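You operate a simulated robot arm through the tools that you are given. There is no shell and no other tool.

You are at the controls of a simulated robot arm. One attempt, no reset.

## Task
Press the orange peel twice and set its cup on the blue tray.
Fine: leave the press slide out. Where these are worked on the way, their far stop is far enough and under half their travel is too little: press slide.

The check looks at the end state, three seconds after you hand in, the way a careful person would. Anything else that was tipped, shoved, dropped, spilled or broken makes it a failure.

## Robot
A 7-joint arm with a two-finger parallel gripper, fixed in place. Base frame: the origin is at the foot of the arm, x ahead of it, y to its left, z up; the work surface is at about z = 0.2. Units: cm, rad, N and s.
With the tool pointing down near the work surface it reaches from about 22 to 58 cm from the base axis. Its first joint turns from -1.152 to 1.152 rad. Payload 2.5 kg.
The TCP is the grasp point between the finger pads, 2.3 cm short of the fingertips. In the tool frame z runs along the fingers and y along their closing line. Largest opening 9.4 cm; finger width 3.8, thickness 1; the body of the gripper, 5.4 by 9.6 cm, starts 3.9 cm behind the TCP.
Orientation is told as [roll, pitch, yaw] about the base's x, y, z axes, in that order, counted from this pose: with the fingers straight down and closing along the base's y, the tool's x points along the base's -x, its y along +y and its z along -z.

## Interface
- The arm moves only by the tool nudge_tool. Its argument "motion" is a list of rows, each a list of 7 numbers: the gripper command, from -1 (fully open) to 1 (shut), values between in proportion, then the shift along the base's x, y, z in mm, then the turn, a rotation vector about the base's x, y, z in rad. In form: [[jaw, tx, ty, tz, ax, ay, az], ...]. A call has 1 to 20 rows; each row is the pose to reach, as a shift and turn from the pose commanded when the call began. Rows are played at 5 a second. More than 5 cm and 0.15 rad between two rows, or a gripper value outside its range, and nothing of the call is played. A pose out of reach is approached as far as the arm can. The call stops where the force on the tool passes 40 N (or 10 N more than at its start, if that is more) or the arm is blocked; 0.2 s more then pass. Each finger travels about 10.8 cm/s and halts on what it meets, pressing with about 43 N; the grip force reading is that of the motor and also rises with nothing between the fingers. The clock runs only during rows and for 0.2 s after the last one: add rows that repeat a pose to give the fingers time. The reply holds the time, the measured pose of the TCP, the force on the tool along the base axes, the opening and the grip force, in the units named above and with some noise, with the torque about the TCP (base axes, N m) and any sound that the robot's microphone picked up.
- Cameras (640 x 400 px; columns grow to the right, rows downward): "scene" is fixed at [14.35, -41.34, 54.54]; the picture's right is [0.66, -0.75, 0.00], its down [-0.47, -0.41, -0.78] and it looks along [0.59, 0.51, -0.63] (base axes); focal length 225 px, centre (320, 200). "wrist" rides on the gripper at [8.6, 1.6, -7.5] in the tool frame; the picture's right is [-0.18, 0.98, 0.00], its down [-0.58, -0.11, -0.81] and it looks along [-0.79, -0.15, 0.59] (tool axes); focal length 243 px, centre (320, 200). There is no depth. A picture from a camera that has moved, and an enlarged one, comes with that camera's place and axes in the base frame and with its lens. The place of the scene camera against the robot may be out by one fixed shift of up to 1.8 cm in any direction.
- get_image(camera): a new picture of that camera. It takes no simulated time.
- inspect(camera, box): a new picture of the part [left, top, right, bottom] of that camera's present view, enlarged. It takes no simulated time.
- sign_off(): hands the job in; it is judged then, once.

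Places have to be worked out from the pictures, the camera data and where the tool is seen. Open the gripper and draw the arm clear of the work before you hand the job in, unless the task says otherwise.

The tools are called after "Emit:" by a JSON object that holds its "op" and its "data". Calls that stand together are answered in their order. nudge_tool: Moves the arm, as the interface text tells. Its arguments: {"type":"object","properties":{"motion":{"type":"array"}},"required":["motion"]} The other tools are called the same way: get_image (camera) takes a picture; inspect (camera, box) takes an enlarged picture of a part of a camera's view; sign_off () hands the job in.

At the start:

```text
t: 0.0
tcp_pos: [30.03, 11.0, 39.89]
ee_rot: [0.0, 0.0, 0.0]
contact_force: [0.7, -1.0, 0.3]
torque: [0.02, 0.0, -0.02]
gripper_width: 9.43
grasp_force: 0.0
```

scene: 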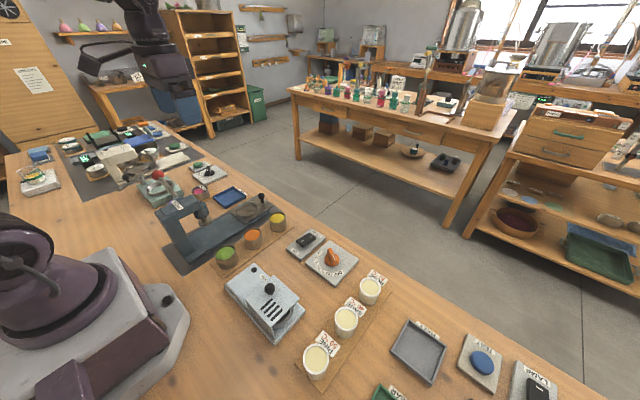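
wrist: 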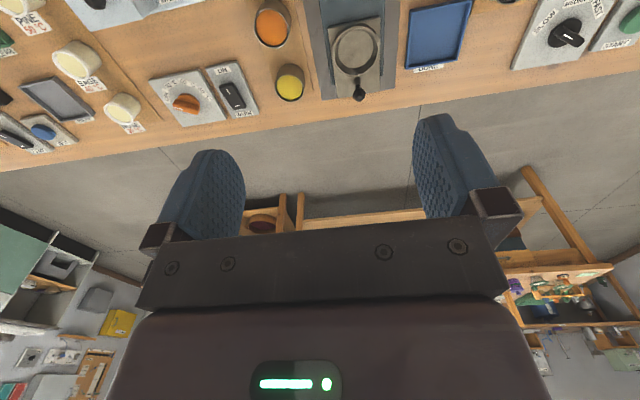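

The pictures show a press with a slide on the bench, coloured cups around it, and a blue tray. I'll enlarge the press area to read the labels and parts first.

Emit:
{"op": "inspect", "data": {"camera": "scene", "box": [140, 150, 300, 290]}}

Emit:
{"op": "inspect", "data": {"camera": "wrist", "box": [220, 0, 500, 140]}}

Emit:
{"op": "inspect", "data": {"camera": "scene", "box": [220, 220, 400, 390]}}

Emit:
{"op": "inspect", "data": {"camera": "scene", "box": [0, 110, 260, 240]}}

```text
2.86 times, centred on (220, 220) of scene
camera zoom: at [14.35, -41.34, 54.54], right [0.66, -0.75, 0.0], down [-0.47, -0.41, -0.78], along [0.59, 0.51, -0.63], focal length 642 px, centre (606, 143)
```

zoom: 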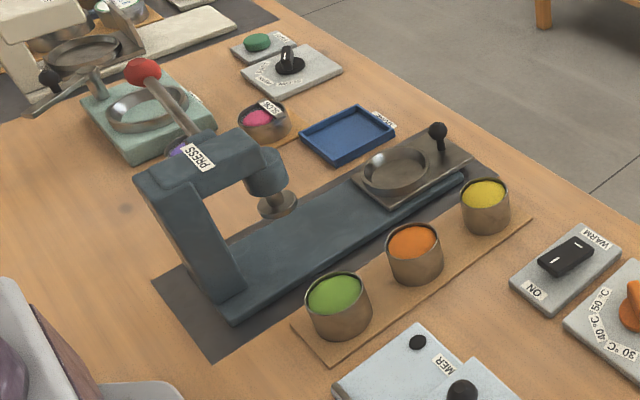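

```text
2.29 times, centred on (360, 70) of wrist
camera zoom: at [21.44, 12.44, 47.35], right [0.18, 0.98, 0.0], down [0.58, -0.11, 0.81], along [0.79, -0.15, -0.59], focal length 555 px, centre (229, 497)
```

zoom: 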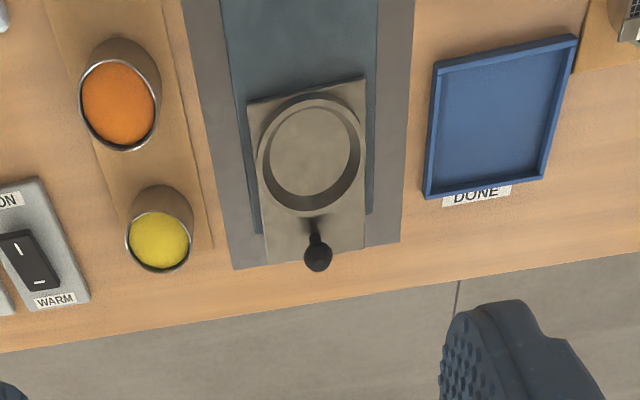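

```text
2.35 times, centred on (310, 305) of scene
camera zoom: at [14.35, -41.34, 54.54], right [0.66, -0.75, 0.0], down [-0.47, -0.41, -0.78], along [0.59, 0.51, -0.63], focal length 529 px, centre (344, -47)
```

zoom: 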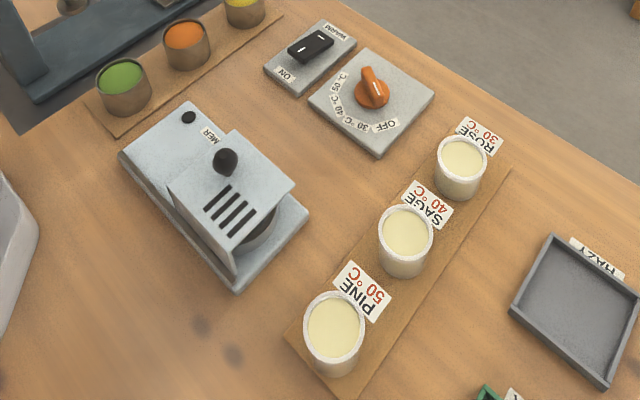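

```text
2.46 times, centred on (130, 175) of scene
camera zoom: at [14.35, -41.34, 54.54], right [0.66, -0.75, 0.0], down [-0.47, -0.41, -0.78], along [0.59, 0.51, -0.63], focal length 553 px, centre (788, 262)
```

zoom: 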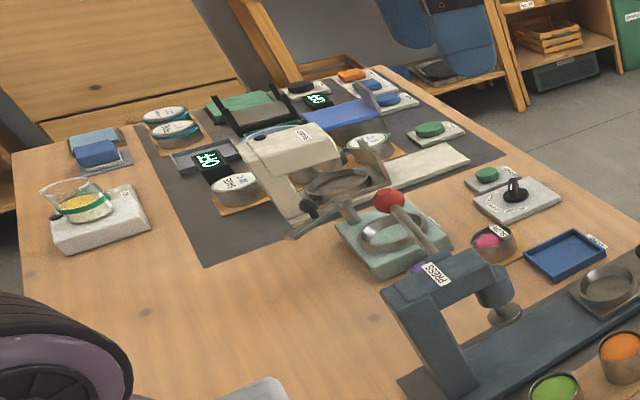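

The slide is out, with its ring near (40, 15) and its knob near (46, 15). The red-knobbed lever looks attached to the press head, so I'll zoom in closer to check that and to see the small parts.

Emit:
{"op": "inspect", "data": {"camera": "scene", "box": [150, 160, 230, 210]}}

Emit:
{"op": "inspect", "data": {"camera": "scene", "box": [200, 180, 300, 245]}}

Emit:
{"op": "inspect", "data": {"camera": "scene", "box": [150, 195, 270, 275]}}

```text
8.00 times, centred on (190, 185) of scene
camera zoom: at [14.35, -41.34, 54.54], right [0.66, -0.75, 0.0], down [-0.47, -0.41, -0.78], along [0.59, 0.51, -0.63], focal length 1798 px, centre (1360, 320)
```

zoom: 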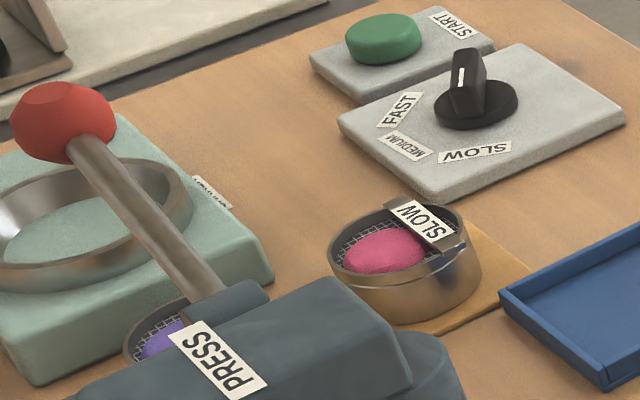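

```text
6.15 times, centred on (250, 212) of scene
camera zoom: at [14.35, -41.34, 54.54], right [0.66, -0.75, 0.0], down [-0.47, -0.41, -0.78], along [0.59, 0.51, -0.63], focal length 1384 px, centre (751, 123)
```

zoom: 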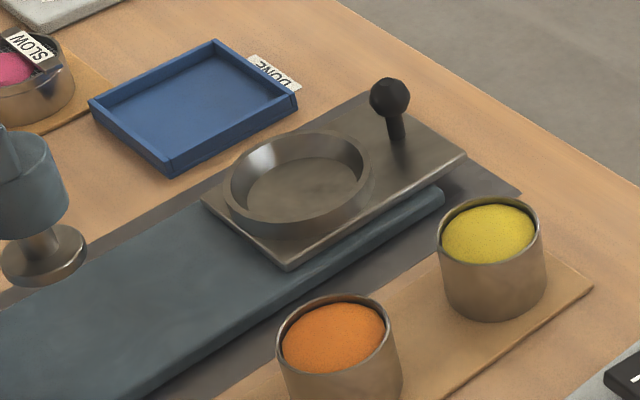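

```text
5.00 times, centred on (210, 235) of scene
camera zoom: at [14.35, -41.34, 54.54], right [0.66, -0.75, 0.0], down [-0.47, -0.41, -0.78], along [0.59, 0.51, -0.63], focal length 1124 px, centre (870, 25)
```

zoom: 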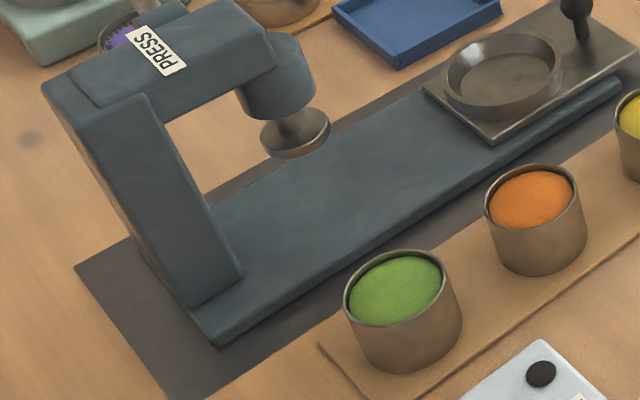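

The lever has a hub on the +y side of the press head, but one view doesn't tell me its direction. I'll back the arm off and raise it so the wrist camera looks down on the press head.

Emit:
{"op": "nudge_tool", "data": {"motion": [[-1, -30, 20, 20, 0, 0, 0], [-1, -60, 50, 40, 0, 0, 0], [-1, -60, 50, 40, 0, 0, 0]]}}

Emit:
{"op": "get_image", "data": {"camera": "wrist"}}

Emit:
{"op": "get_image", "data": {"camera": "scene"}}

```text
t: 0.8
tcp_pos: [23.96, 15.73, 44.0]
ee_rot: [-0.004, 0.0, 0.0]
contact_force: [0.3, 0.2, -0.1]
torque: [0.02, 0.02, 0.0]
gripper_width: 9.39
grasp_force: 0.0
```

```text
taken
camera wrist: at [15.36, 17.44, 51.45], right [0.18, 0.98, 0.0], down [0.58, -0.11, 0.81], along [0.79, -0.15, -0.59], focal length 243 px, centre (320, 200)
```

wrist: 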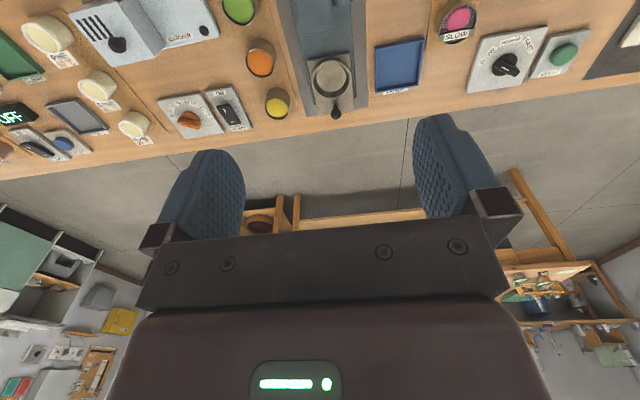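

```text
taken
```

scene: 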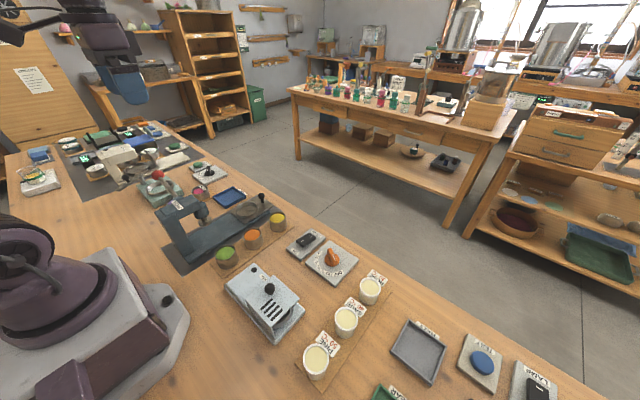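

The press head is just above the top edge of the wrist view. I'll pitch the tool so the camera looks more steeply down onto the press.

Emit:
{"op": "nudge_tool", "data": {"motion": [[-1, 20, 0, 0, 0, 0.14, 0], [-1, 40, 0, 0, 0, 0.28, 0], [-1, 40, 0, 0, 0, 0.42, 0], [-1, 40, 0, 0, 0, 0.56, 0], [-1, 40, 0, 0, 0, 0.56, 0]]}}

Emit:
{"op": "get_image", "data": {"camera": "wrist"}}

```text
t: 2.0
tcp_pos: [27.93, 15.91, 44.01]
ee_rot: [-0.001, 0.561, 0.0]
contact_force: [-0.1, -0.6, -0.3]
torque: [0.01, -0.01, -0.02]
gripper_width: 9.39
grasp_force: 0.1
```

```text
taken
camera wrist: at [24.78, 17.45, 54.86], right [0.16, 0.98, -0.1], down [0.92, -0.11, 0.37], along [0.36, -0.15, -0.92], focal length 243 px, centre (320, 200)
```

wrist: 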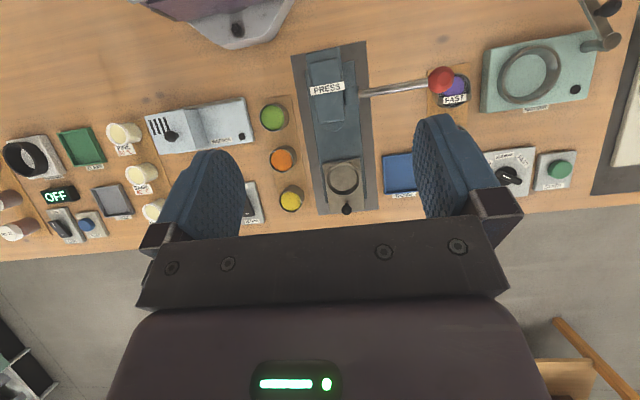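

Now the lever is clear: it extends in +y from the press head to the red knob. I'll zoom in to measure it.

Emit:
{"op": "inspect", "data": {"camera": "wrist", "box": [280, 30, 480, 150]}}

Emit:
{"op": "inspect", "data": {"camera": "wrist", "box": [240, 80, 440, 220]}}

```text
3.20 times, centred on (380, 90) of wrist
camera zoom: at [24.78, 17.45, 54.86], right [0.16, 0.98, -0.1], down [0.92, -0.11, 0.37], along [0.36, -0.15, -0.92], focal length 776 px, centre (128, 552)
```

zoom: 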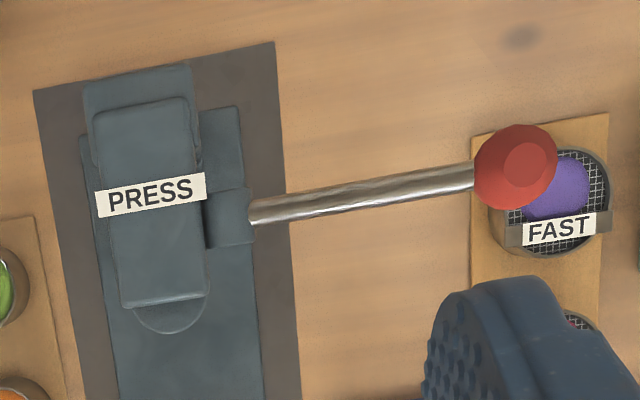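

```text
2.86 times, centred on (340, 150) of wrist
camera zoom: at [24.78, 17.45, 54.86], right [0.16, 0.98, -0.1], down [0.92, -0.11, 0.37], along [0.36, -0.15, -0.92], focal length 693 px, centre (263, 343)
```

zoom: 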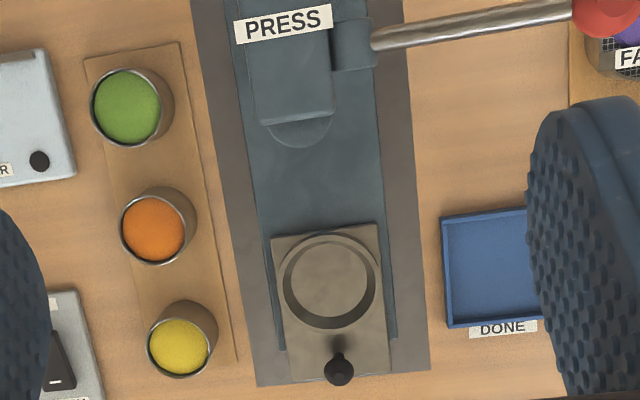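

The lever runs from a hub near (24, 18, 17) along +y to a red knob near (24.3, 29.5, 19). The cups stand in a row along x at y≈2.5, with the orange one in the middle near x≈34. I'll check what the gripper looks like from the scene camera, including any camera housing, before planning clearances.

Emit:
{"op": "inspect", "data": {"camera": "scene", "box": [60, 0, 220, 120]}}

Emit:
{"op": "inspect", "data": {"camera": "scene", "box": [180, 190, 300, 270]}}

```text
3.33 times, centred on (140, 60) of scene
camera zoom: at [14.36, -41.34, 54.54], right [0.66, -0.75, 0.0], down [-0.47, -0.41, -0.78], along [0.59, 0.51, -0.63], focal length 749 px, centre (920, 667)
```

zoom: 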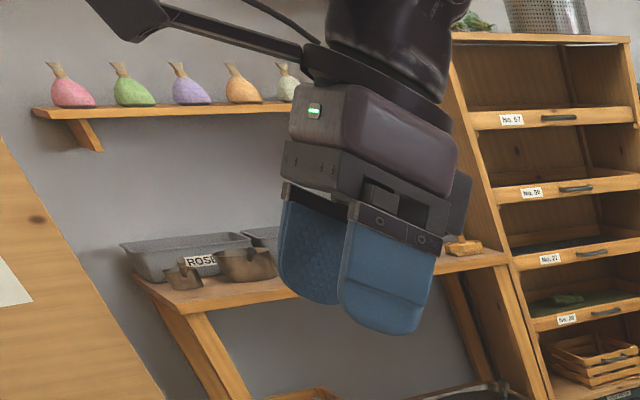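

```text
5.00 times, centred on (240, 230) of scene
camera zoom: at [14.36, -41.34, 54.54], right [0.66, -0.75, 0.0], down [-0.47, -0.41, -0.78], along [0.59, 0.51, -0.63], focal length 1124 px, centre (720, 50)
```

zoom: 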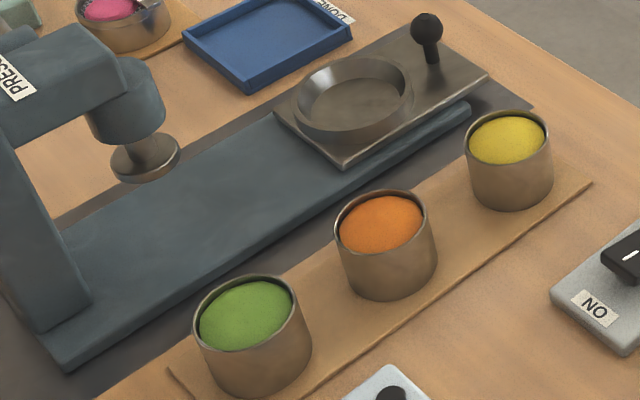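

The wrist camera has a real bracket, so I'll keep it clear of the press head. Next I level the tool and move above the orange cup, to about z=25, for a close measurement.

Emit:
{"op": "nudge_tool", "data": {"motion": [[-1, 13, -27, -38, 0, -0.14, 0], [-1, 26, -54, -76, 0, -0.28, 0], [-1, 39, -81, -114, 0, -0.42, 0], [-1, 52, -108, -152, 0, -0.56, 0], [-1, 63, -135, -190, 0, -0.56, 0], [-1, 63, -135, -190, 0, -0.56, 0]]}}

Emit:
{"op": "get_image", "data": {"camera": "wrist"}}

Emit:
{"op": "get_image", "data": {"camera": "scene"}}

```text
t: 3.4
tcp_pos: [34.68, 2.18, 24.82]
ee_rot: [0.0, -0.001, 0.0]
contact_force: [0.7, 0.2, -0.5]
torque: [0.02, 0.01, -0.01]
gripper_width: 9.4
grasp_force: 0.0
```

```text
taken
camera wrist: at [26.06, 3.8, 32.28], right [0.18, 0.98, 0.0], down [0.58, -0.11, 0.81], along [0.79, -0.15, -0.59], focal length 243 px, centre (320, 200)
```

wrist: 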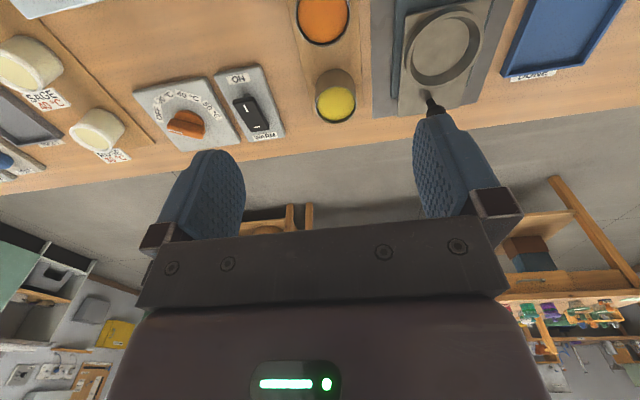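

```text
taken
```

scene: 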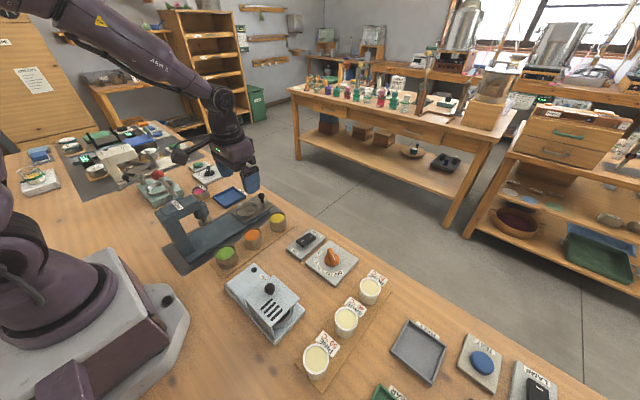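

The orange cup is at the top edge of the wrist view, partly cut off. I'll enlarge it, the ring and the slide knob to refine their positions.

Emit:
{"op": "inspect", "data": {"camera": "wrist", "box": [270, 0, 510, 140]}}

Emit:
{"op": "inspect", "data": {"camera": "scene", "box": [200, 140, 320, 270]}}

```text
2.67 times, centred on (390, 70) of wrist
camera zoom: at [26.06, 3.8, 32.28], right [0.18, 0.98, 0.0], down [0.58, -0.11, 0.81], along [0.79, -0.15, -0.59], focal length 647 px, centre (133, 547)
```

zoom: 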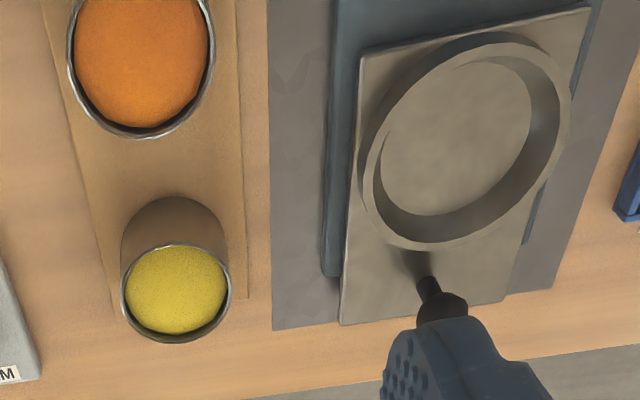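

```text
3.08 times, centred on (260, 205) of scene
camera zoom: at [14.35, -41.35, 54.54], right [0.66, -0.75, 0.0], down [-0.47, -0.41, -0.78], along [0.59, 0.51, -0.63], focal length 692 px, centre (505, 185)
```

zoom: 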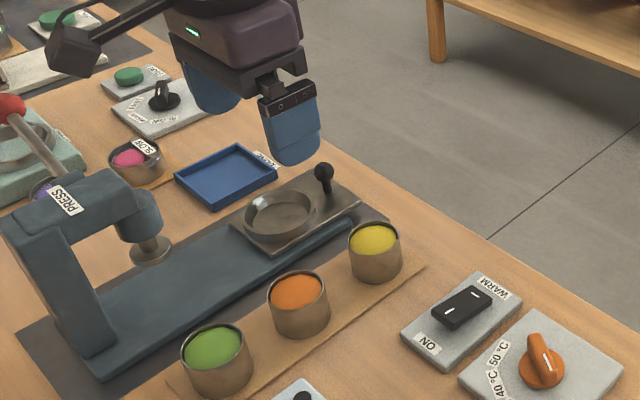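

The orange cup comes out at about (34.1, 2.5), 5.1 cm across, with its rim near z=4.7. Before choosing a grip height I want the ring wall height, so I'll zoom in on the slide from the scene camera.

Emit:
{"op": "inspect", "data": {"camera": "scene", "box": [230, 190, 280, 225]}}

Emit:
{"op": "inspect", "data": {"camera": "scene", "box": [225, 220, 275, 255]}}

Emit:
{"op": "inspect", "data": {"camera": "scene", "box": [165, 190, 235, 240]}}

```text
11.43 times, centred on (255, 208) of scene
camera zoom: at [14.35, -41.35, 54.54], right [0.66, -0.75, 0.0], down [-0.47, -0.41, -0.78], along [0.59, 0.51, -0.63], focal length 2569 px, centre (1063, 114)
```

zoom: 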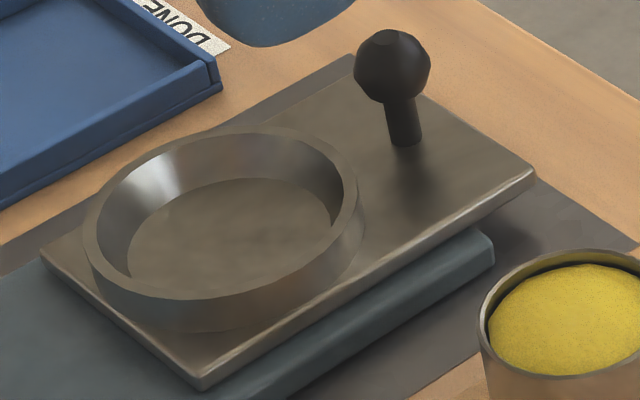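

```text
11.43 times, centred on (250, 238) of scene
camera zoom: at [14.35, -41.35, 54.54], right [0.66, -0.75, 0.0], down [-0.47, -0.41, -0.78], along [0.59, 0.51, -0.63], focal length 2569 px, centre (1120, -229)
```

zoom: 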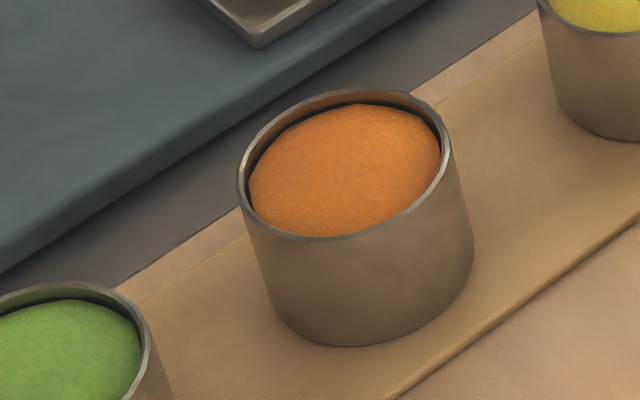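

```text
8.00 times, centred on (200, 215) of scene
camera zoom: at [14.35, -41.35, 54.54], right [0.66, -0.75, 0.0], down [-0.47, -0.41, -0.78], along [0.59, 0.51, -0.63], focal length 1798 px, centre (1280, 80)
```

zoom: 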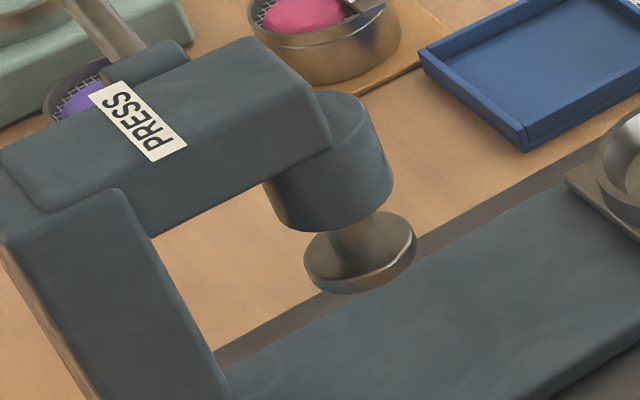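

Cup height is about 4.15 cm and the ring wall about 1.3 cm, so gripping the top 2 cm of the cup keeps the fingertips clear of the ring. The measured pose differs a little from my command, so I'll hold briefly and read it again.

Emit:
{"op": "nudge_tool", "data": {"motion": [[-0.7, 0, 0, 0, 0, 0, 0], [-0.7, 0, 0, 0, 0, 0, 0]]}}

```text
t: 4.0
tcp_pos: [34.61, 2.25, 24.95]
ee_rot: [0.001, 0.0, 0.0]
contact_force: [-0.3, -0.3, 0.3]
torque: [-0.03, 0.0, -0.01]
gripper_width: 8.0
grasp_force: 0.0
```

The pose is (34.6, 2.2, 24.9) and steady. I'll descend to about z=13 over the cup with a small correction, then look again.

Emit:
{"op": "nudge_tool", "data": {"motion": [[-0.7, -2, 1, -40, 0, 0, 0], [-0.7, -4, 2, -80, 0, 0, 0], [-0.7, -5, 3, -120, 0, 0, 0], [-0.7, -5, 3, -120, 0, 0, 0]]}}

Emit:
{"op": "get_image", "data": {"camera": "wrist"}}

Emit:
{"op": "inspect", "data": {"camera": "scene", "box": [190, 160, 310, 280]}}

```text
t: 5.0
tcp_pos: [34.07, 2.46, 12.86]
ee_rot: [0.0, -0.001, -0.001]
contact_force: [0.4, 0.5, 0.6]
torque: [0.02, 0.01, 0.01]
gripper_width: 7.99
grasp_force: 0.1
```

```text
taken
camera wrist: at [25.37, 4.18, 20.24], right [0.18, 0.98, 0.0], down [0.58, -0.11, 0.81], along [0.79, -0.15, -0.59], focal length 243 px, centre (320, 200)
```

wrist: 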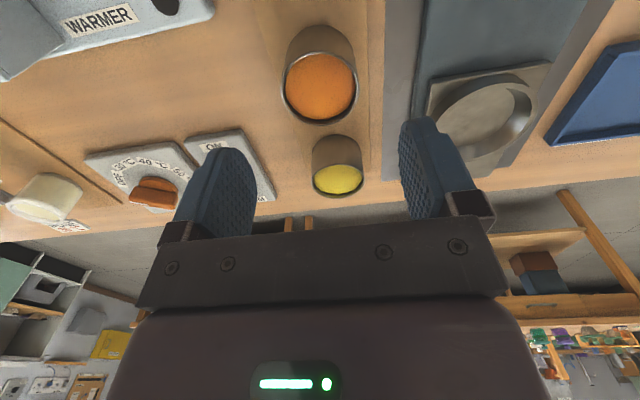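

```text
3.33 times, centred on (250, 220) of scene
camera zoom: at [14.35, -41.34, 54.54], right [0.66, -0.75, 0.0], down [-0.47, -0.41, -0.78], along [0.59, 0.51, -0.63], focal length 749 px, centre (553, 133)
```

zoom: 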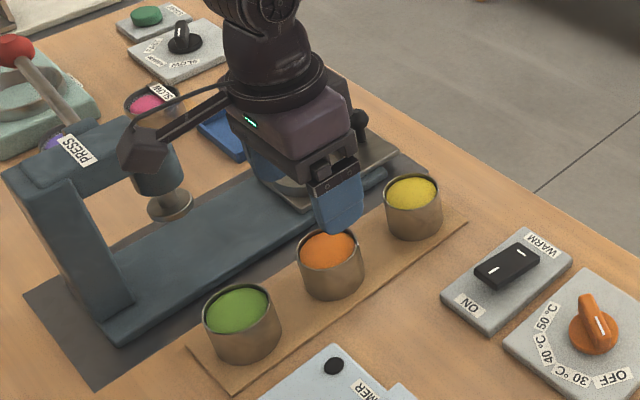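

The cup is nearly centred between the fingers. I'll zoom in on it for a final check of its centre and rim height.

Emit:
{"op": "inspect", "data": {"camera": "wrist", "box": [250, 10, 410, 140]}}

```text
3.08 times, centred on (330, 75) of wrist
camera zoom: at [25.37, 4.18, 20.24], right [0.18, 0.98, 0.0], down [0.58, -0.11, 0.81], along [0.79, -0.15, -0.59], focal length 746 px, centre (289, 585)
```

zoom: 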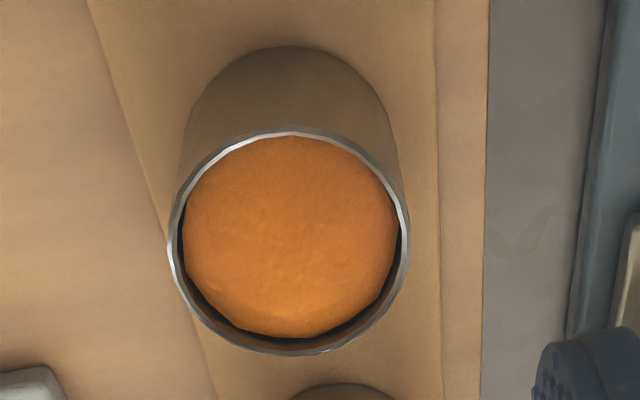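

The cup centre is (34.1, 2.55) with its rim at z≈4.8, and the TCP is over it to within 1 mm. I'll descend so the fingertips sit about 2 cm below the rim, then close.

Emit:
{"op": "nudge_tool", "data": {"motion": [[-0.7, 0, 1, -40, 0, 0, 0], [-0.7, 0, 1, -70, 0, 0, 0], [-0.7, 0, 1, -79, 0, 0, 0], [-0.7, 0, 1, -79, 0, 0, 0]]}}

Emit:
{"op": "get_image", "data": {"camera": "wrist"}}

```text
t: 6.0
tcp_pos: [33.85, 2.48, 4.93]
ee_rot: [0.0, -0.001, 0.001]
contact_force: [0.2, -0.2, 1.3]
torque: [-0.02, 0.0, 0.0]
gripper_width: 8.01
grasp_force: 0.1
```

```text
taken
camera wrist: at [25.15, 4.15, 12.32], right [0.18, 0.98, 0.0], down [0.58, -0.11, 0.81], along [0.79, -0.15, -0.59], focal length 243 px, centre (320, 200)
```

wrist: 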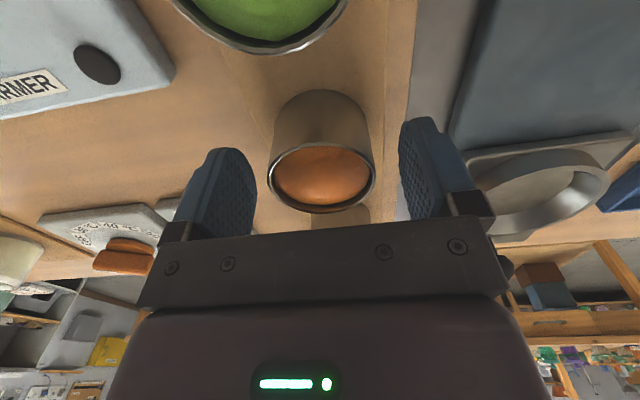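

The cup sits centred between the fingers, with the rim just below TCP level. I'll close the gripper and give it time to settle.

Emit:
{"op": "nudge_tool", "data": {"motion": [[0.0, 0, 0, 0, 0, 0, 0], [1, 0, 0, 0, 0, 0, 0], [1, 0, 0, 0, 0, 0, 0], [1, 0, 0, 0, 0, 0, 0]]}}

```text
t: 7.0
tcp_pos: [33.66, 2.36, 4.95]
ee_rot: [0.001, 0.0, 0.002]
contact_force: [0.2, 0.0, 1.0]
torque: [-0.03, -0.02, 0.01]
gripper_width: 5.3
grasp_force: 42.8
```

The gripper holds the cup (5.3 cm wide, 43 N). I'll lift straight up and check the lift before travelling.

Emit:
{"op": "nudge_tool", "data": {"motion": [[1, 0, 0, 10, 0, 0, 0], [1, 0, 0, 40, 0, 0, 0], [1, 0, 0, 80, 0, 0, 0], [1, 0, 0, 120, 0, 0, 0], [1, 0, 0, 140, 0, 0, 0], [1, 0, 0, 140, 0, 0, 0]]}}

Emit:
{"op": "get_image", "data": {"camera": "wrist"}}

Emit:
{"op": "get_image", "data": {"camera": "scene"}}

```text
t: 8.4
tcp_pos: [33.78, 2.67, 19.1]
ee_rot: [-0.001, 0.0, 0.001]
contact_force: [-0.4, 0.2, -0.1]
torque: [0.01, 0.01, -0.01]
gripper_width: 0.0
grasp_force: 42.9
```

```text
taken
camera wrist: at [25.21, 4.35, 26.51], right [0.18, 0.98, 0.0], down [0.58, -0.11, 0.81], along [0.79, -0.15, -0.59], focal length 243 px, centre (320, 200)
```

wrist: 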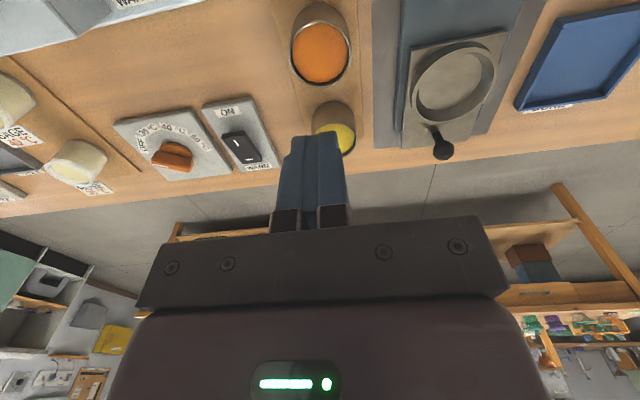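

```text
taken
```

scene: 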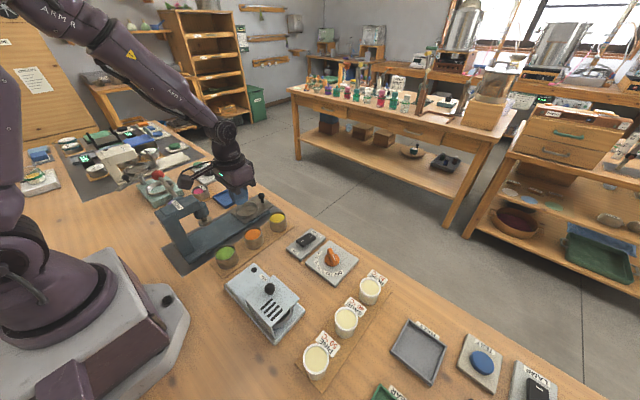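

The gripper reads 0 opening, so the cup slipped out and wasn't lifted. I'll check whether it is still upright and where it stands now.

Emit:
{"op": "inspect", "data": {"camera": "wrist", "box": [250, 0, 410, 110]}}

Emit:
{"op": "inspect", "data": {"camera": "scene", "box": [205, 200, 295, 275]}}

Emit:
{"op": "inspect", "data": {"camera": "scene", "box": [175, 130, 285, 220]}}

```text
3.64 times, centred on (330, 55) of wrist
camera zoom: at [25.21, 4.35, 26.51], right [0.18, 0.98, 0.0], down [0.58, -0.11, 0.81], along [0.79, -0.15, -0.59], focal length 882 px, centre (284, 727)
```

zoom: 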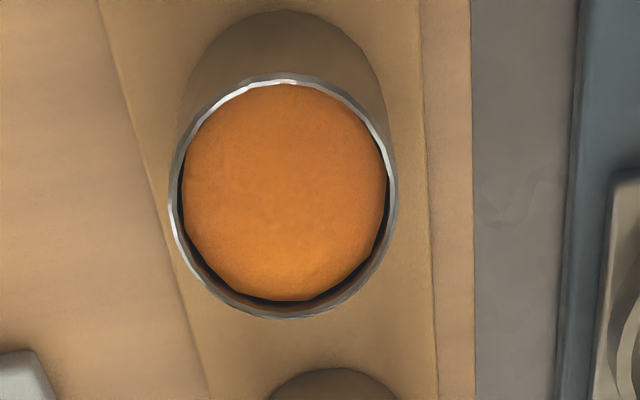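

```text
5.33 times, centred on (250, 238) of scene
camera zoom: at [14.35, -41.34, 54.54], right [0.66, -0.75, 0.0], down [-0.47, -0.41, -0.78], along [0.59, 0.51, -0.63], focal length 1199 px, centre (693, 0)
```

zoom: 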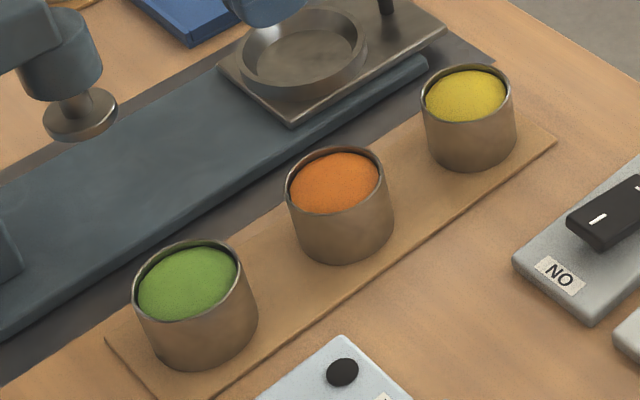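

```text
4.44 times, centred on (230, 175) of scene
camera zoom: at [14.35, -41.34, 54.54], right [0.66, -0.75, 0.0], down [-0.47, -0.41, -0.78], along [0.59, 0.51, -0.63], focal length 999 px, centre (720, 311)
```

zoom: 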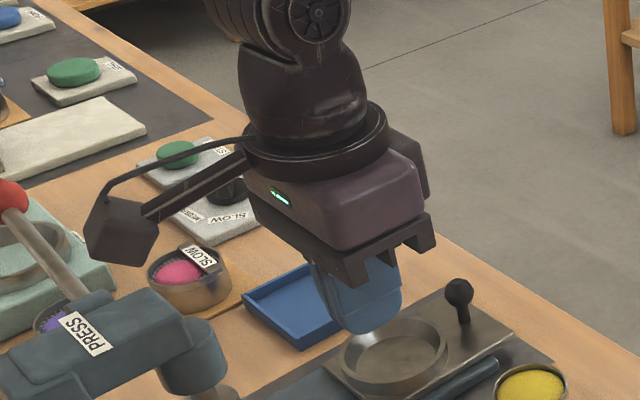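

The cup is still upright at about (34.3, 2.6); the grip was too shallow and slightly off-centre in x. I'll reopen at height, correct x, and go about 9 mm deeper, which still clears the ring wall when placing.

Emit:
{"op": "nudge_tool", "data": {"motion": [[-0.7, 3, 0, 0, 0, 0, 0], [-0.7, 6, 0, 0, 0, 0, 0], [-0.7, 6, 0, -40, 0, 0, 0], [-0.7, 6, 0, -80, 0, 0, 0], [-0.7, 6, 0, -110, 0, 0, 0], [-0.7, 6, 0, -130, 0, 0, 0], [-0.7, 6, 0, -140, 0, 0, 0], [-0.7, 6, 0, -140, 0, 0, 0]]}}

Emit:
{"op": "get_image", "data": {"camera": "wrist"}}

```text
t: 10.2
tcp_pos: [34.31, 2.67, 5.02]
ee_rot: [-0.001, 0.001, 0.0]
contact_force: [-0.7, 0.4, -1.2]
torque: [0.03, -0.01, 0.01]
gripper_width: 7.99
grasp_force: 0.2
```

```text
taken
camera wrist: at [25.72, 4.34, 12.46], right [0.18, 0.98, 0.0], down [0.58, -0.11, 0.81], along [0.79, -0.15, -0.59], focal length 243 px, centre (320, 200)
```

wrist: 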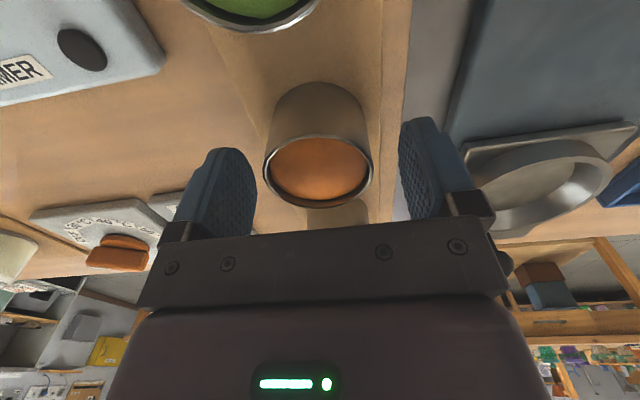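

The TCP is now centred on the cup in x and y. I'll go another 10 mm down, close, and lift only 3 mm to test the hold.

Emit:
{"op": "nudge_tool", "data": {"motion": [[-0.7, 0, 0, -5, 0, 0, 0], [-0.7, 0, 0, -10, 0, 0, 0], [-0.7, 0, 0, -10, 0, 0, 0], [0.0, 0, 0, -10, 0, 0, 0], [1, 0, 0, -10, 0, 0, 0], [1, 0, 0, -10, 0, 0, 0], [1, 0, 0, -10, 0, 0, 0]]}}

Emit:
{"op": "get_image", "data": {"camera": "wrist"}}

```text
t: 11.8
tcp_pos: [34.35, 2.63, 3.99]
ee_rot: [0.001, 0.001, 0.0]
contact_force: [-1.3, -0.2, -0.1]
torque: [-0.02, 0.0, 0.01]
gripper_width: 5.3
grasp_force: 42.8
```

```text
taken
camera wrist: at [25.8, 4.41, 11.38], right [0.18, 0.98, 0.0], down [0.58, -0.11, 0.81], along [0.79, -0.15, -0.59], focal length 243 px, centre (320, 200)
```

wrist: 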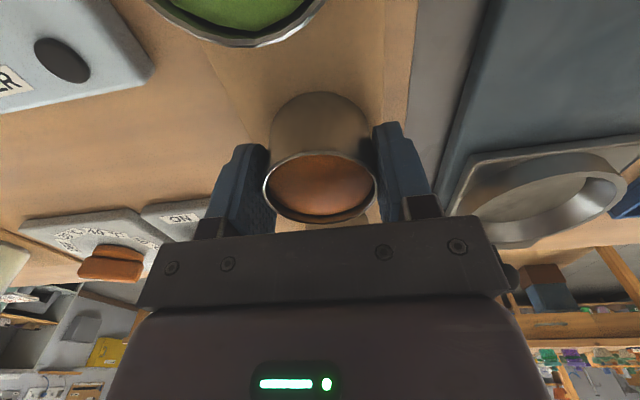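

The fingers hold the cup evenly on both sides. I'll lift slowly by 10 mm and check the opening and force.

Emit:
{"op": "nudge_tool", "data": {"motion": [[1, 0, 0, 1, 0, 0, 0], [1, 0, 0, 2, 0, 0, 0], [1, 0, 0, 4, 0, 0, 0], [1, 0, 0, 6, 0, 0, 0], [1, 0, 0, 8, 0, 0, 0], [1, 0, 0, 10, 0, 0, 0], [1, 0, 0, 10, 0, 0, 0]]}}

Emit:
{"op": "get_image", "data": {"camera": "wrist"}}

```text
t: 13.4
tcp_pos: [34.47, 2.75, 5.06]
ee_rot: [-0.001, 0.0, 0.0]
contact_force: [0.7, 0.3, -0.9]
torque: [0.02, -0.02, -0.03]
gripper_width: 5.31
grasp_force: 43.2
```

```text
taken
camera wrist: at [25.99, 4.35, 12.44], right [0.18, 0.98, 0.0], down [0.58, -0.11, 0.81], along [0.79, -0.15, -0.59], focal length 243 px, centre (320, 200)
```

wrist: 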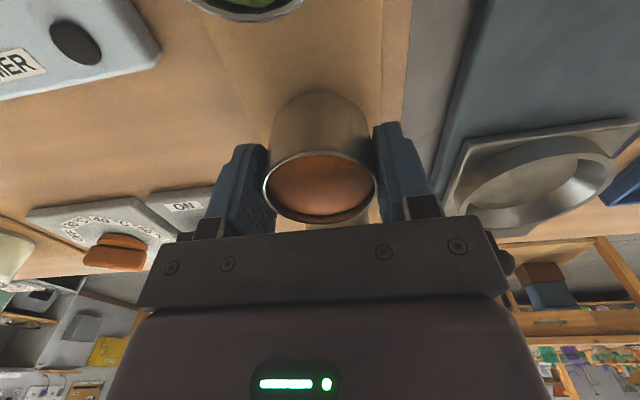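

The cup now rises with the gripper: same place between the fingers, opening still 5.31. I'll keep lifting at a gentle pace and re-check.

Emit:
{"op": "nudge_tool", "data": {"motion": [[1, 0, 0, 10, 0, 0, 0], [1, 0, 0, 25, 0, 0, 0], [1, 0, 0, 40, 0, 0, 0], [1, 0, 0, 60, 0, 0, 0], [1, 0, 0, 80, 0, 0, 0], [1, 0, 0, 100, 0, 0, 0], [1, 0, 0, 115, 0, 0, 0], [1, 0, 0, 125, 0, 0, 0], [1, 0, 0, 130, 0, 0, 0], [1, 0, 0, 130, 0, 0, 0]]}}

Emit:
{"op": "get_image", "data": {"camera": "wrist"}}

Emit:
{"op": "inspect", "data": {"camera": "scene", "box": [175, 130, 305, 270]}}

```text
t: 15.6
tcp_pos: [34.43, 2.68, 18.08]
ee_rot: [0.0, 0.0, 0.0]
contact_force: [0.0, -0.1, -0.6]
torque: [0.01, -0.02, 0.0]
gripper_width: 5.32
grasp_force: 43.4
```

```text
taken
camera wrist: at [25.8, 4.38, 25.55], right [0.18, 0.98, 0.0], down [0.58, -0.11, 0.81], along [0.79, -0.15, -0.59], focal length 243 px, centre (320, 200)
```

wrist: 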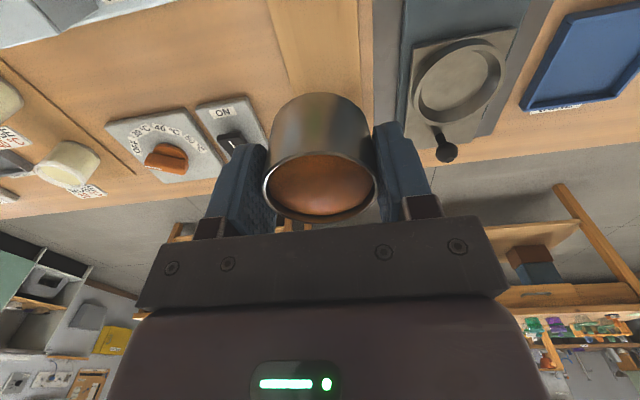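

```text
2.86 times, centred on (240, 200) of scene
camera zoom: at [14.35, -41.34, 54.54], right [0.66, -0.75, 0.0], down [-0.47, -0.41, -0.78], along [0.59, 0.51, -0.63], focal length 642 px, centre (549, 200)
```

zoom: 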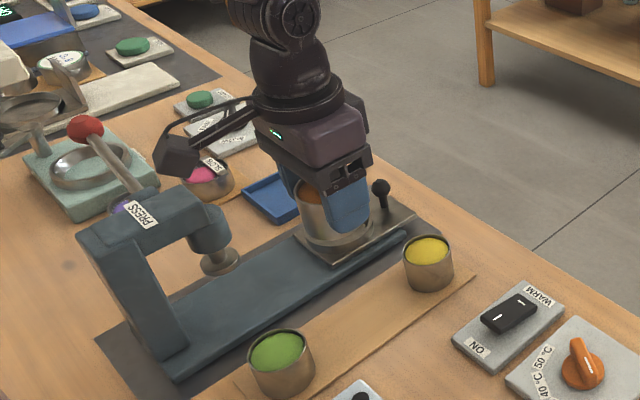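

The cup is held firmly at z=18. I'll measure the ring and slide knob again from this view before moving over.

Emit:
{"op": "inspect", "data": {"camera": "wrist", "box": [380, 0, 560, 180]}}

```text
2.22 times, centred on (470, 90) of wrist
camera zoom: at [25.8, 4.38, 25.55], right [0.18, 0.98, 0.0], down [0.58, -0.11, 0.81], along [0.79, -0.15, -0.59], focal length 539 px, centre (-13, 444)
```

zoom: 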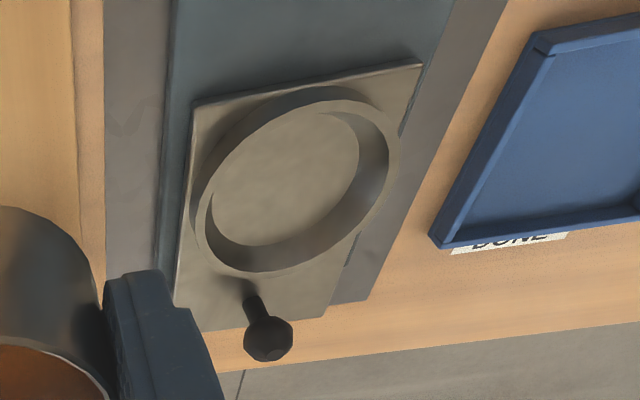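

The ring centre works out at about (40.3, 14.9) with its top near z=3. I'll move the cup there at height while yawing −0.8 rad so the camera bracket stays away from the press head.

Emit:
{"op": "nudge_tool", "data": {"motion": [[1, 5, 10, 0, 0, 0, -0.07], [1, 14, 30, 0, 0, 0, -0.2], [1, 24, 51, 0, 0, 0, -0.33], [1, 34, 72, 0, 0, 0, -0.46], [1, 44, 93, 0, 0, 0, -0.59], [1, 53, 112, 0, 0, 0, -0.72], [1, 58, 122, 0, 0, 0, -0.8], [1, 58, 122, 0, 0, 0, -0.8], [1, 58, 122, 0, 0, 0, -0.8]]}}

Emit:
{"op": "get_image", "data": {"camera": "wrist"}}

Emit:
{"op": "inspect", "data": {"camera": "scene", "box": [165, 110, 315, 260]}}

```text
t: 17.6
tcp_pos: [40.13, 14.8, 17.9]
ee_rot: [0.0, 0.0, -0.802]
contact_force: [0.0, 0.4, -0.7]
torque: [-0.05, -0.03, -0.02]
gripper_width: 5.35
grasp_force: 43.4
```

```text
taken
camera wrist: at [35.38, 22.13, 25.32], right [0.83, 0.55, 0.0], down [0.33, -0.49, 0.81], along [0.44, -0.67, -0.59], focal length 243 px, centre (320, 200)
```

wrist: 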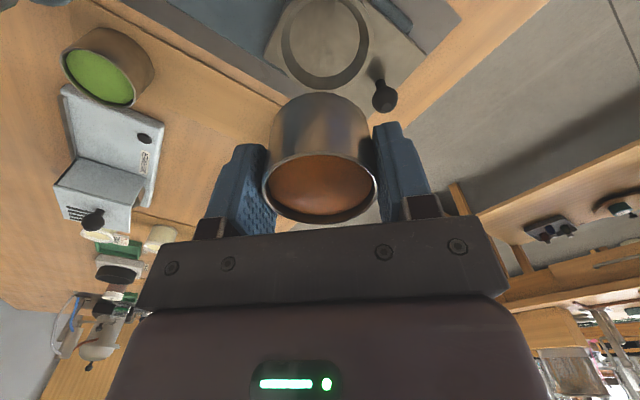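

```text
2.67 times, centred on (240, 185) of scene
camera zoom: at [14.36, -41.34, 54.54], right [0.66, -0.75, 0.0], down [-0.47, -0.41, -0.78], along [0.59, 0.51, -0.63], focal length 600 px, centre (533, 240)
```

zoom: 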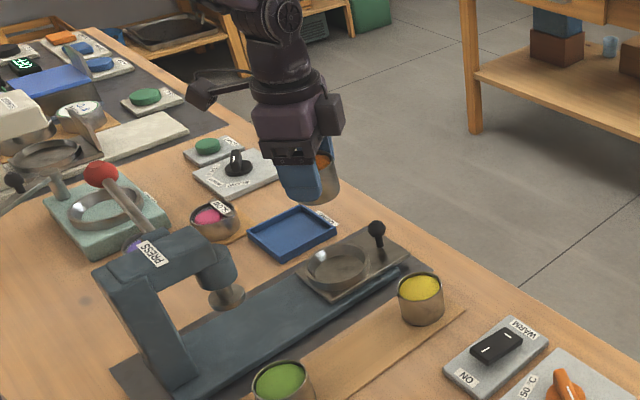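

The cup is above the ring and the ring is visible behind it in the wrist view. I'll zoom in to work out its centre.

Emit:
{"op": "inspect", "data": {"camera": "wrist", "box": [240, 0, 440, 125]}}

```text
3.20 times, centred on (340, 62) of wrist
camera zoom: at [35.38, 22.13, 25.32], right [0.83, 0.55, 0.0], down [0.33, -0.49, 0.81], along [0.44, -0.67, -0.59], focal length 776 px, centre (256, 640)
```

zoom: 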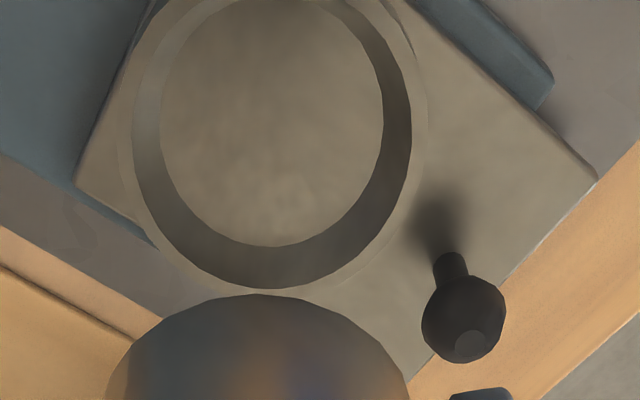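

The ring centre comes out near (40.4, 14.85) and the cup centre near (40.1, 14.9). I'll shift 3 mm in x, lower to just above the ring, and look again.

Emit:
{"op": "nudge_tool", "data": {"motion": [[1, 3, 0, -10, 0, 0, 0], [1, 3, 0, -35, 0, 0, 0], [1, 3, 0, -60, 0, 0, 0], [1, 3, 0, -80, 0, 0, 0], [1, 3, 0, -95, 0, 0, 0], [1, 3, 0, -100, 0, 0, 0], [1, 3, 0, -100, 0, 0, 0]]}}

Emit:
{"op": "get_image", "data": {"camera": "wrist"}}

Emit:
{"op": "inspect", "data": {"camera": "scene", "box": [200, 150, 300, 240]}}

```text
t: 19.2
tcp_pos: [40.34, 14.95, 8.01]
ee_rot: [-0.001, 0.0, -0.799]
contact_force: [-0.1, 0.1, -0.7]
torque: [-0.01, -0.01, 0.01]
gripper_width: 5.31
grasp_force: 43.3
```

```text
taken
camera wrist: at [35.6, 22.23, 15.47], right [0.83, 0.55, 0.0], down [0.33, -0.49, 0.81], along [0.45, -0.67, -0.59], focal length 243 px, centre (320, 200)
```

wrist: 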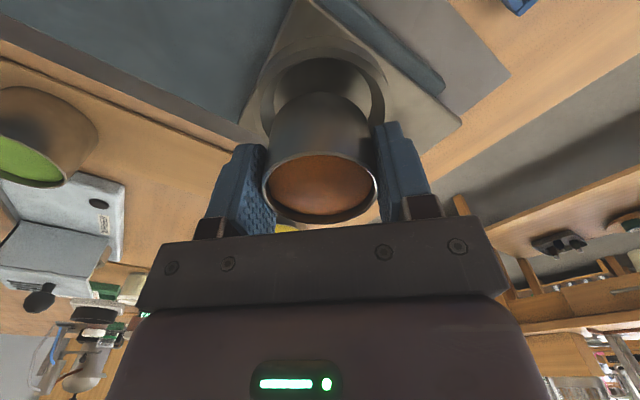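

```text
4.44 times, centred on (250, 195) of scene
camera zoom: at [14.36, -41.34, 54.54], right [0.66, -0.75, 0.0], down [-0.47, -0.41, -0.78], along [0.59, 0.51, -0.63], focal length 999 px, centre (631, 222)
```

zoom: 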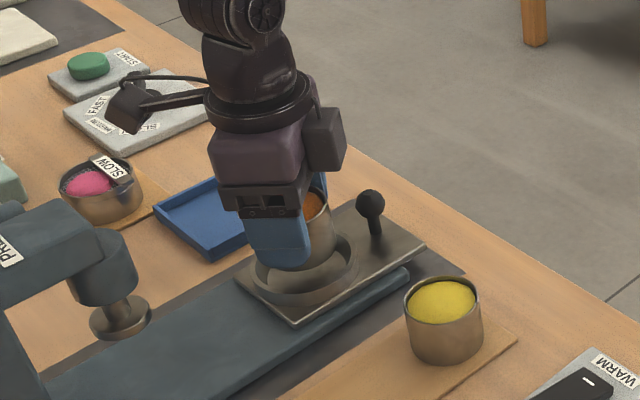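

The cup looks centred left to right over the ring. I'll zoom in for a finer check along the viewing direction.

Emit:
{"op": "inspect", "data": {"camera": "wrist", "box": [230, 20, 410, 160]}}

```text
2.86 times, centred on (320, 90) of wrist
camera zoom: at [35.6, 22.23, 15.47], right [0.83, 0.55, 0.0], down [0.33, -0.49, 0.81], along [0.45, -0.67, -0.59], focal length 693 px, centre (320, 514)
```

zoom: 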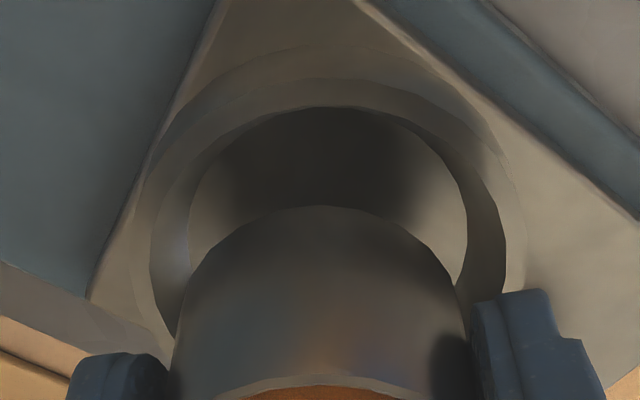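

The cup base and ring centres agree within about 1–2 mm. I'll add 1 mm in x and lower to just above where I expect the floor, watching the force.

Emit:
{"op": "nudge_tool", "data": {"motion": [[1, 1, 0, -8, 0, 0, 0], [1, 1, 0, -16, 0, 0, 0], [1, 1, 0, -20, 0, 0, 0], [1, 1, 0, -23, 0, 0, 0], [1, 1, 0, -23, 0, 0, 0]]}}

Emit:
{"op": "get_image", "data": {"camera": "wrist"}}

```text
t: 20.4
tcp_pos: [40.62, 14.84, 5.63]
ee_rot: [-0.002, 0.0, -0.797]
contact_force: [-4.2, -2.6, 7.8]
torque: [0.14, -0.12, 0.09]
gripper_width: 5.29
grasp_force: 42.7
```

```text
taken
camera wrist: at [35.75, 22.28, 13.12], right [0.83, 0.55, 0.0], down [0.33, -0.49, 0.81], along [0.45, -0.67, -0.59], focal length 243 px, centre (320, 200)
```

wrist: 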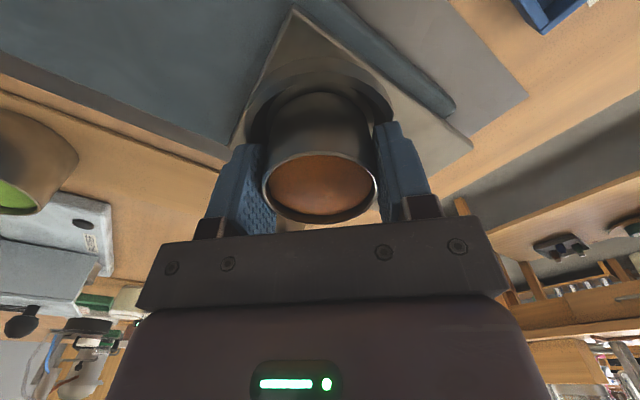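

There is contact at z=5.63 with about 8 N up and 5 N sideways toward −x,−y, so something on the +x,+y side is touching. I'll zoom in to see whether it's the cup base or a finger on the ring.

Emit:
{"op": "inspect", "data": {"camera": "wrist", "box": [230, 40, 430, 190]}}

Emit:
{"op": "inspect", "data": {"camera": "scene", "box": [220, 175, 280, 225]}}

```text
2.67 times, centred on (330, 115) of wrist
camera zoom: at [35.75, 22.28, 13.12], right [0.83, 0.55, 0.0], down [0.33, -0.49, 0.81], along [0.45, -0.67, -0.59], focal length 647 px, centre (293, 427)
```

zoom: 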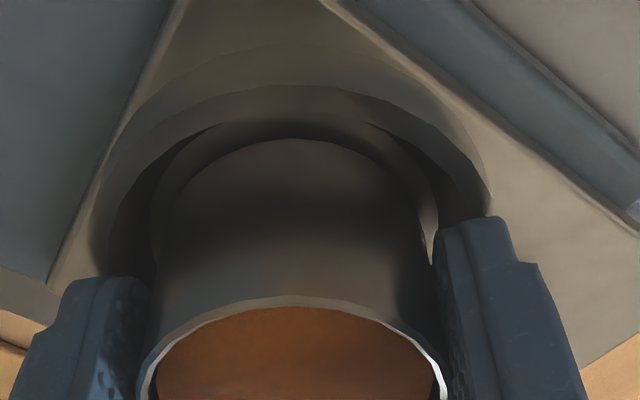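

```text
8.00 times, centred on (250, 200) of scene
camera zoom: at [14.35, -41.35, 54.54], right [0.66, -0.75, 0.0], down [-0.47, -0.41, -0.78], along [0.59, 0.51, -0.63], focal length 1798 px, centre (880, 200)
```

zoom: 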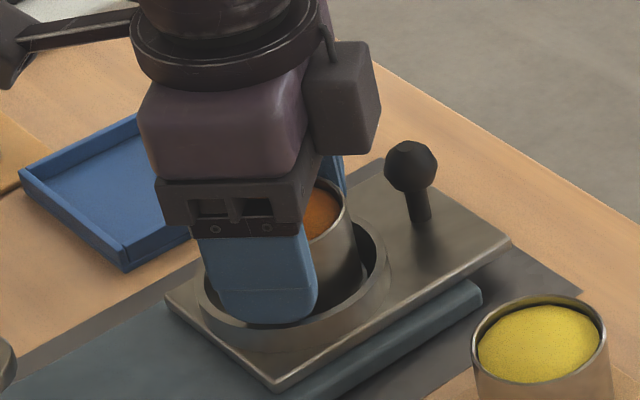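

The cup is well centred in the ring, and the right fingertip is just catching the ring's top edge, with the cup base nearly on the floor. I'll raise 2 mm to take that load off and re-read before releasing.

Emit:
{"op": "nudge_tool", "data": {"motion": [[1, 0, 0, 1, 0, 0, 0], [1, 0, 0, 2, 0, 0, 0], [1, 0, 0, 2, 0, 0, 0]]}}

```text
t: 21.2
tcp_pos: [40.6, 14.94, 5.92]
ee_rot: [0.0, 0.001, -0.801]
contact_force: [-0.9, -0.3, -0.2]
torque: [0.0, 0.01, -0.02]
gripper_width: 5.31
grasp_force: 43.2
```

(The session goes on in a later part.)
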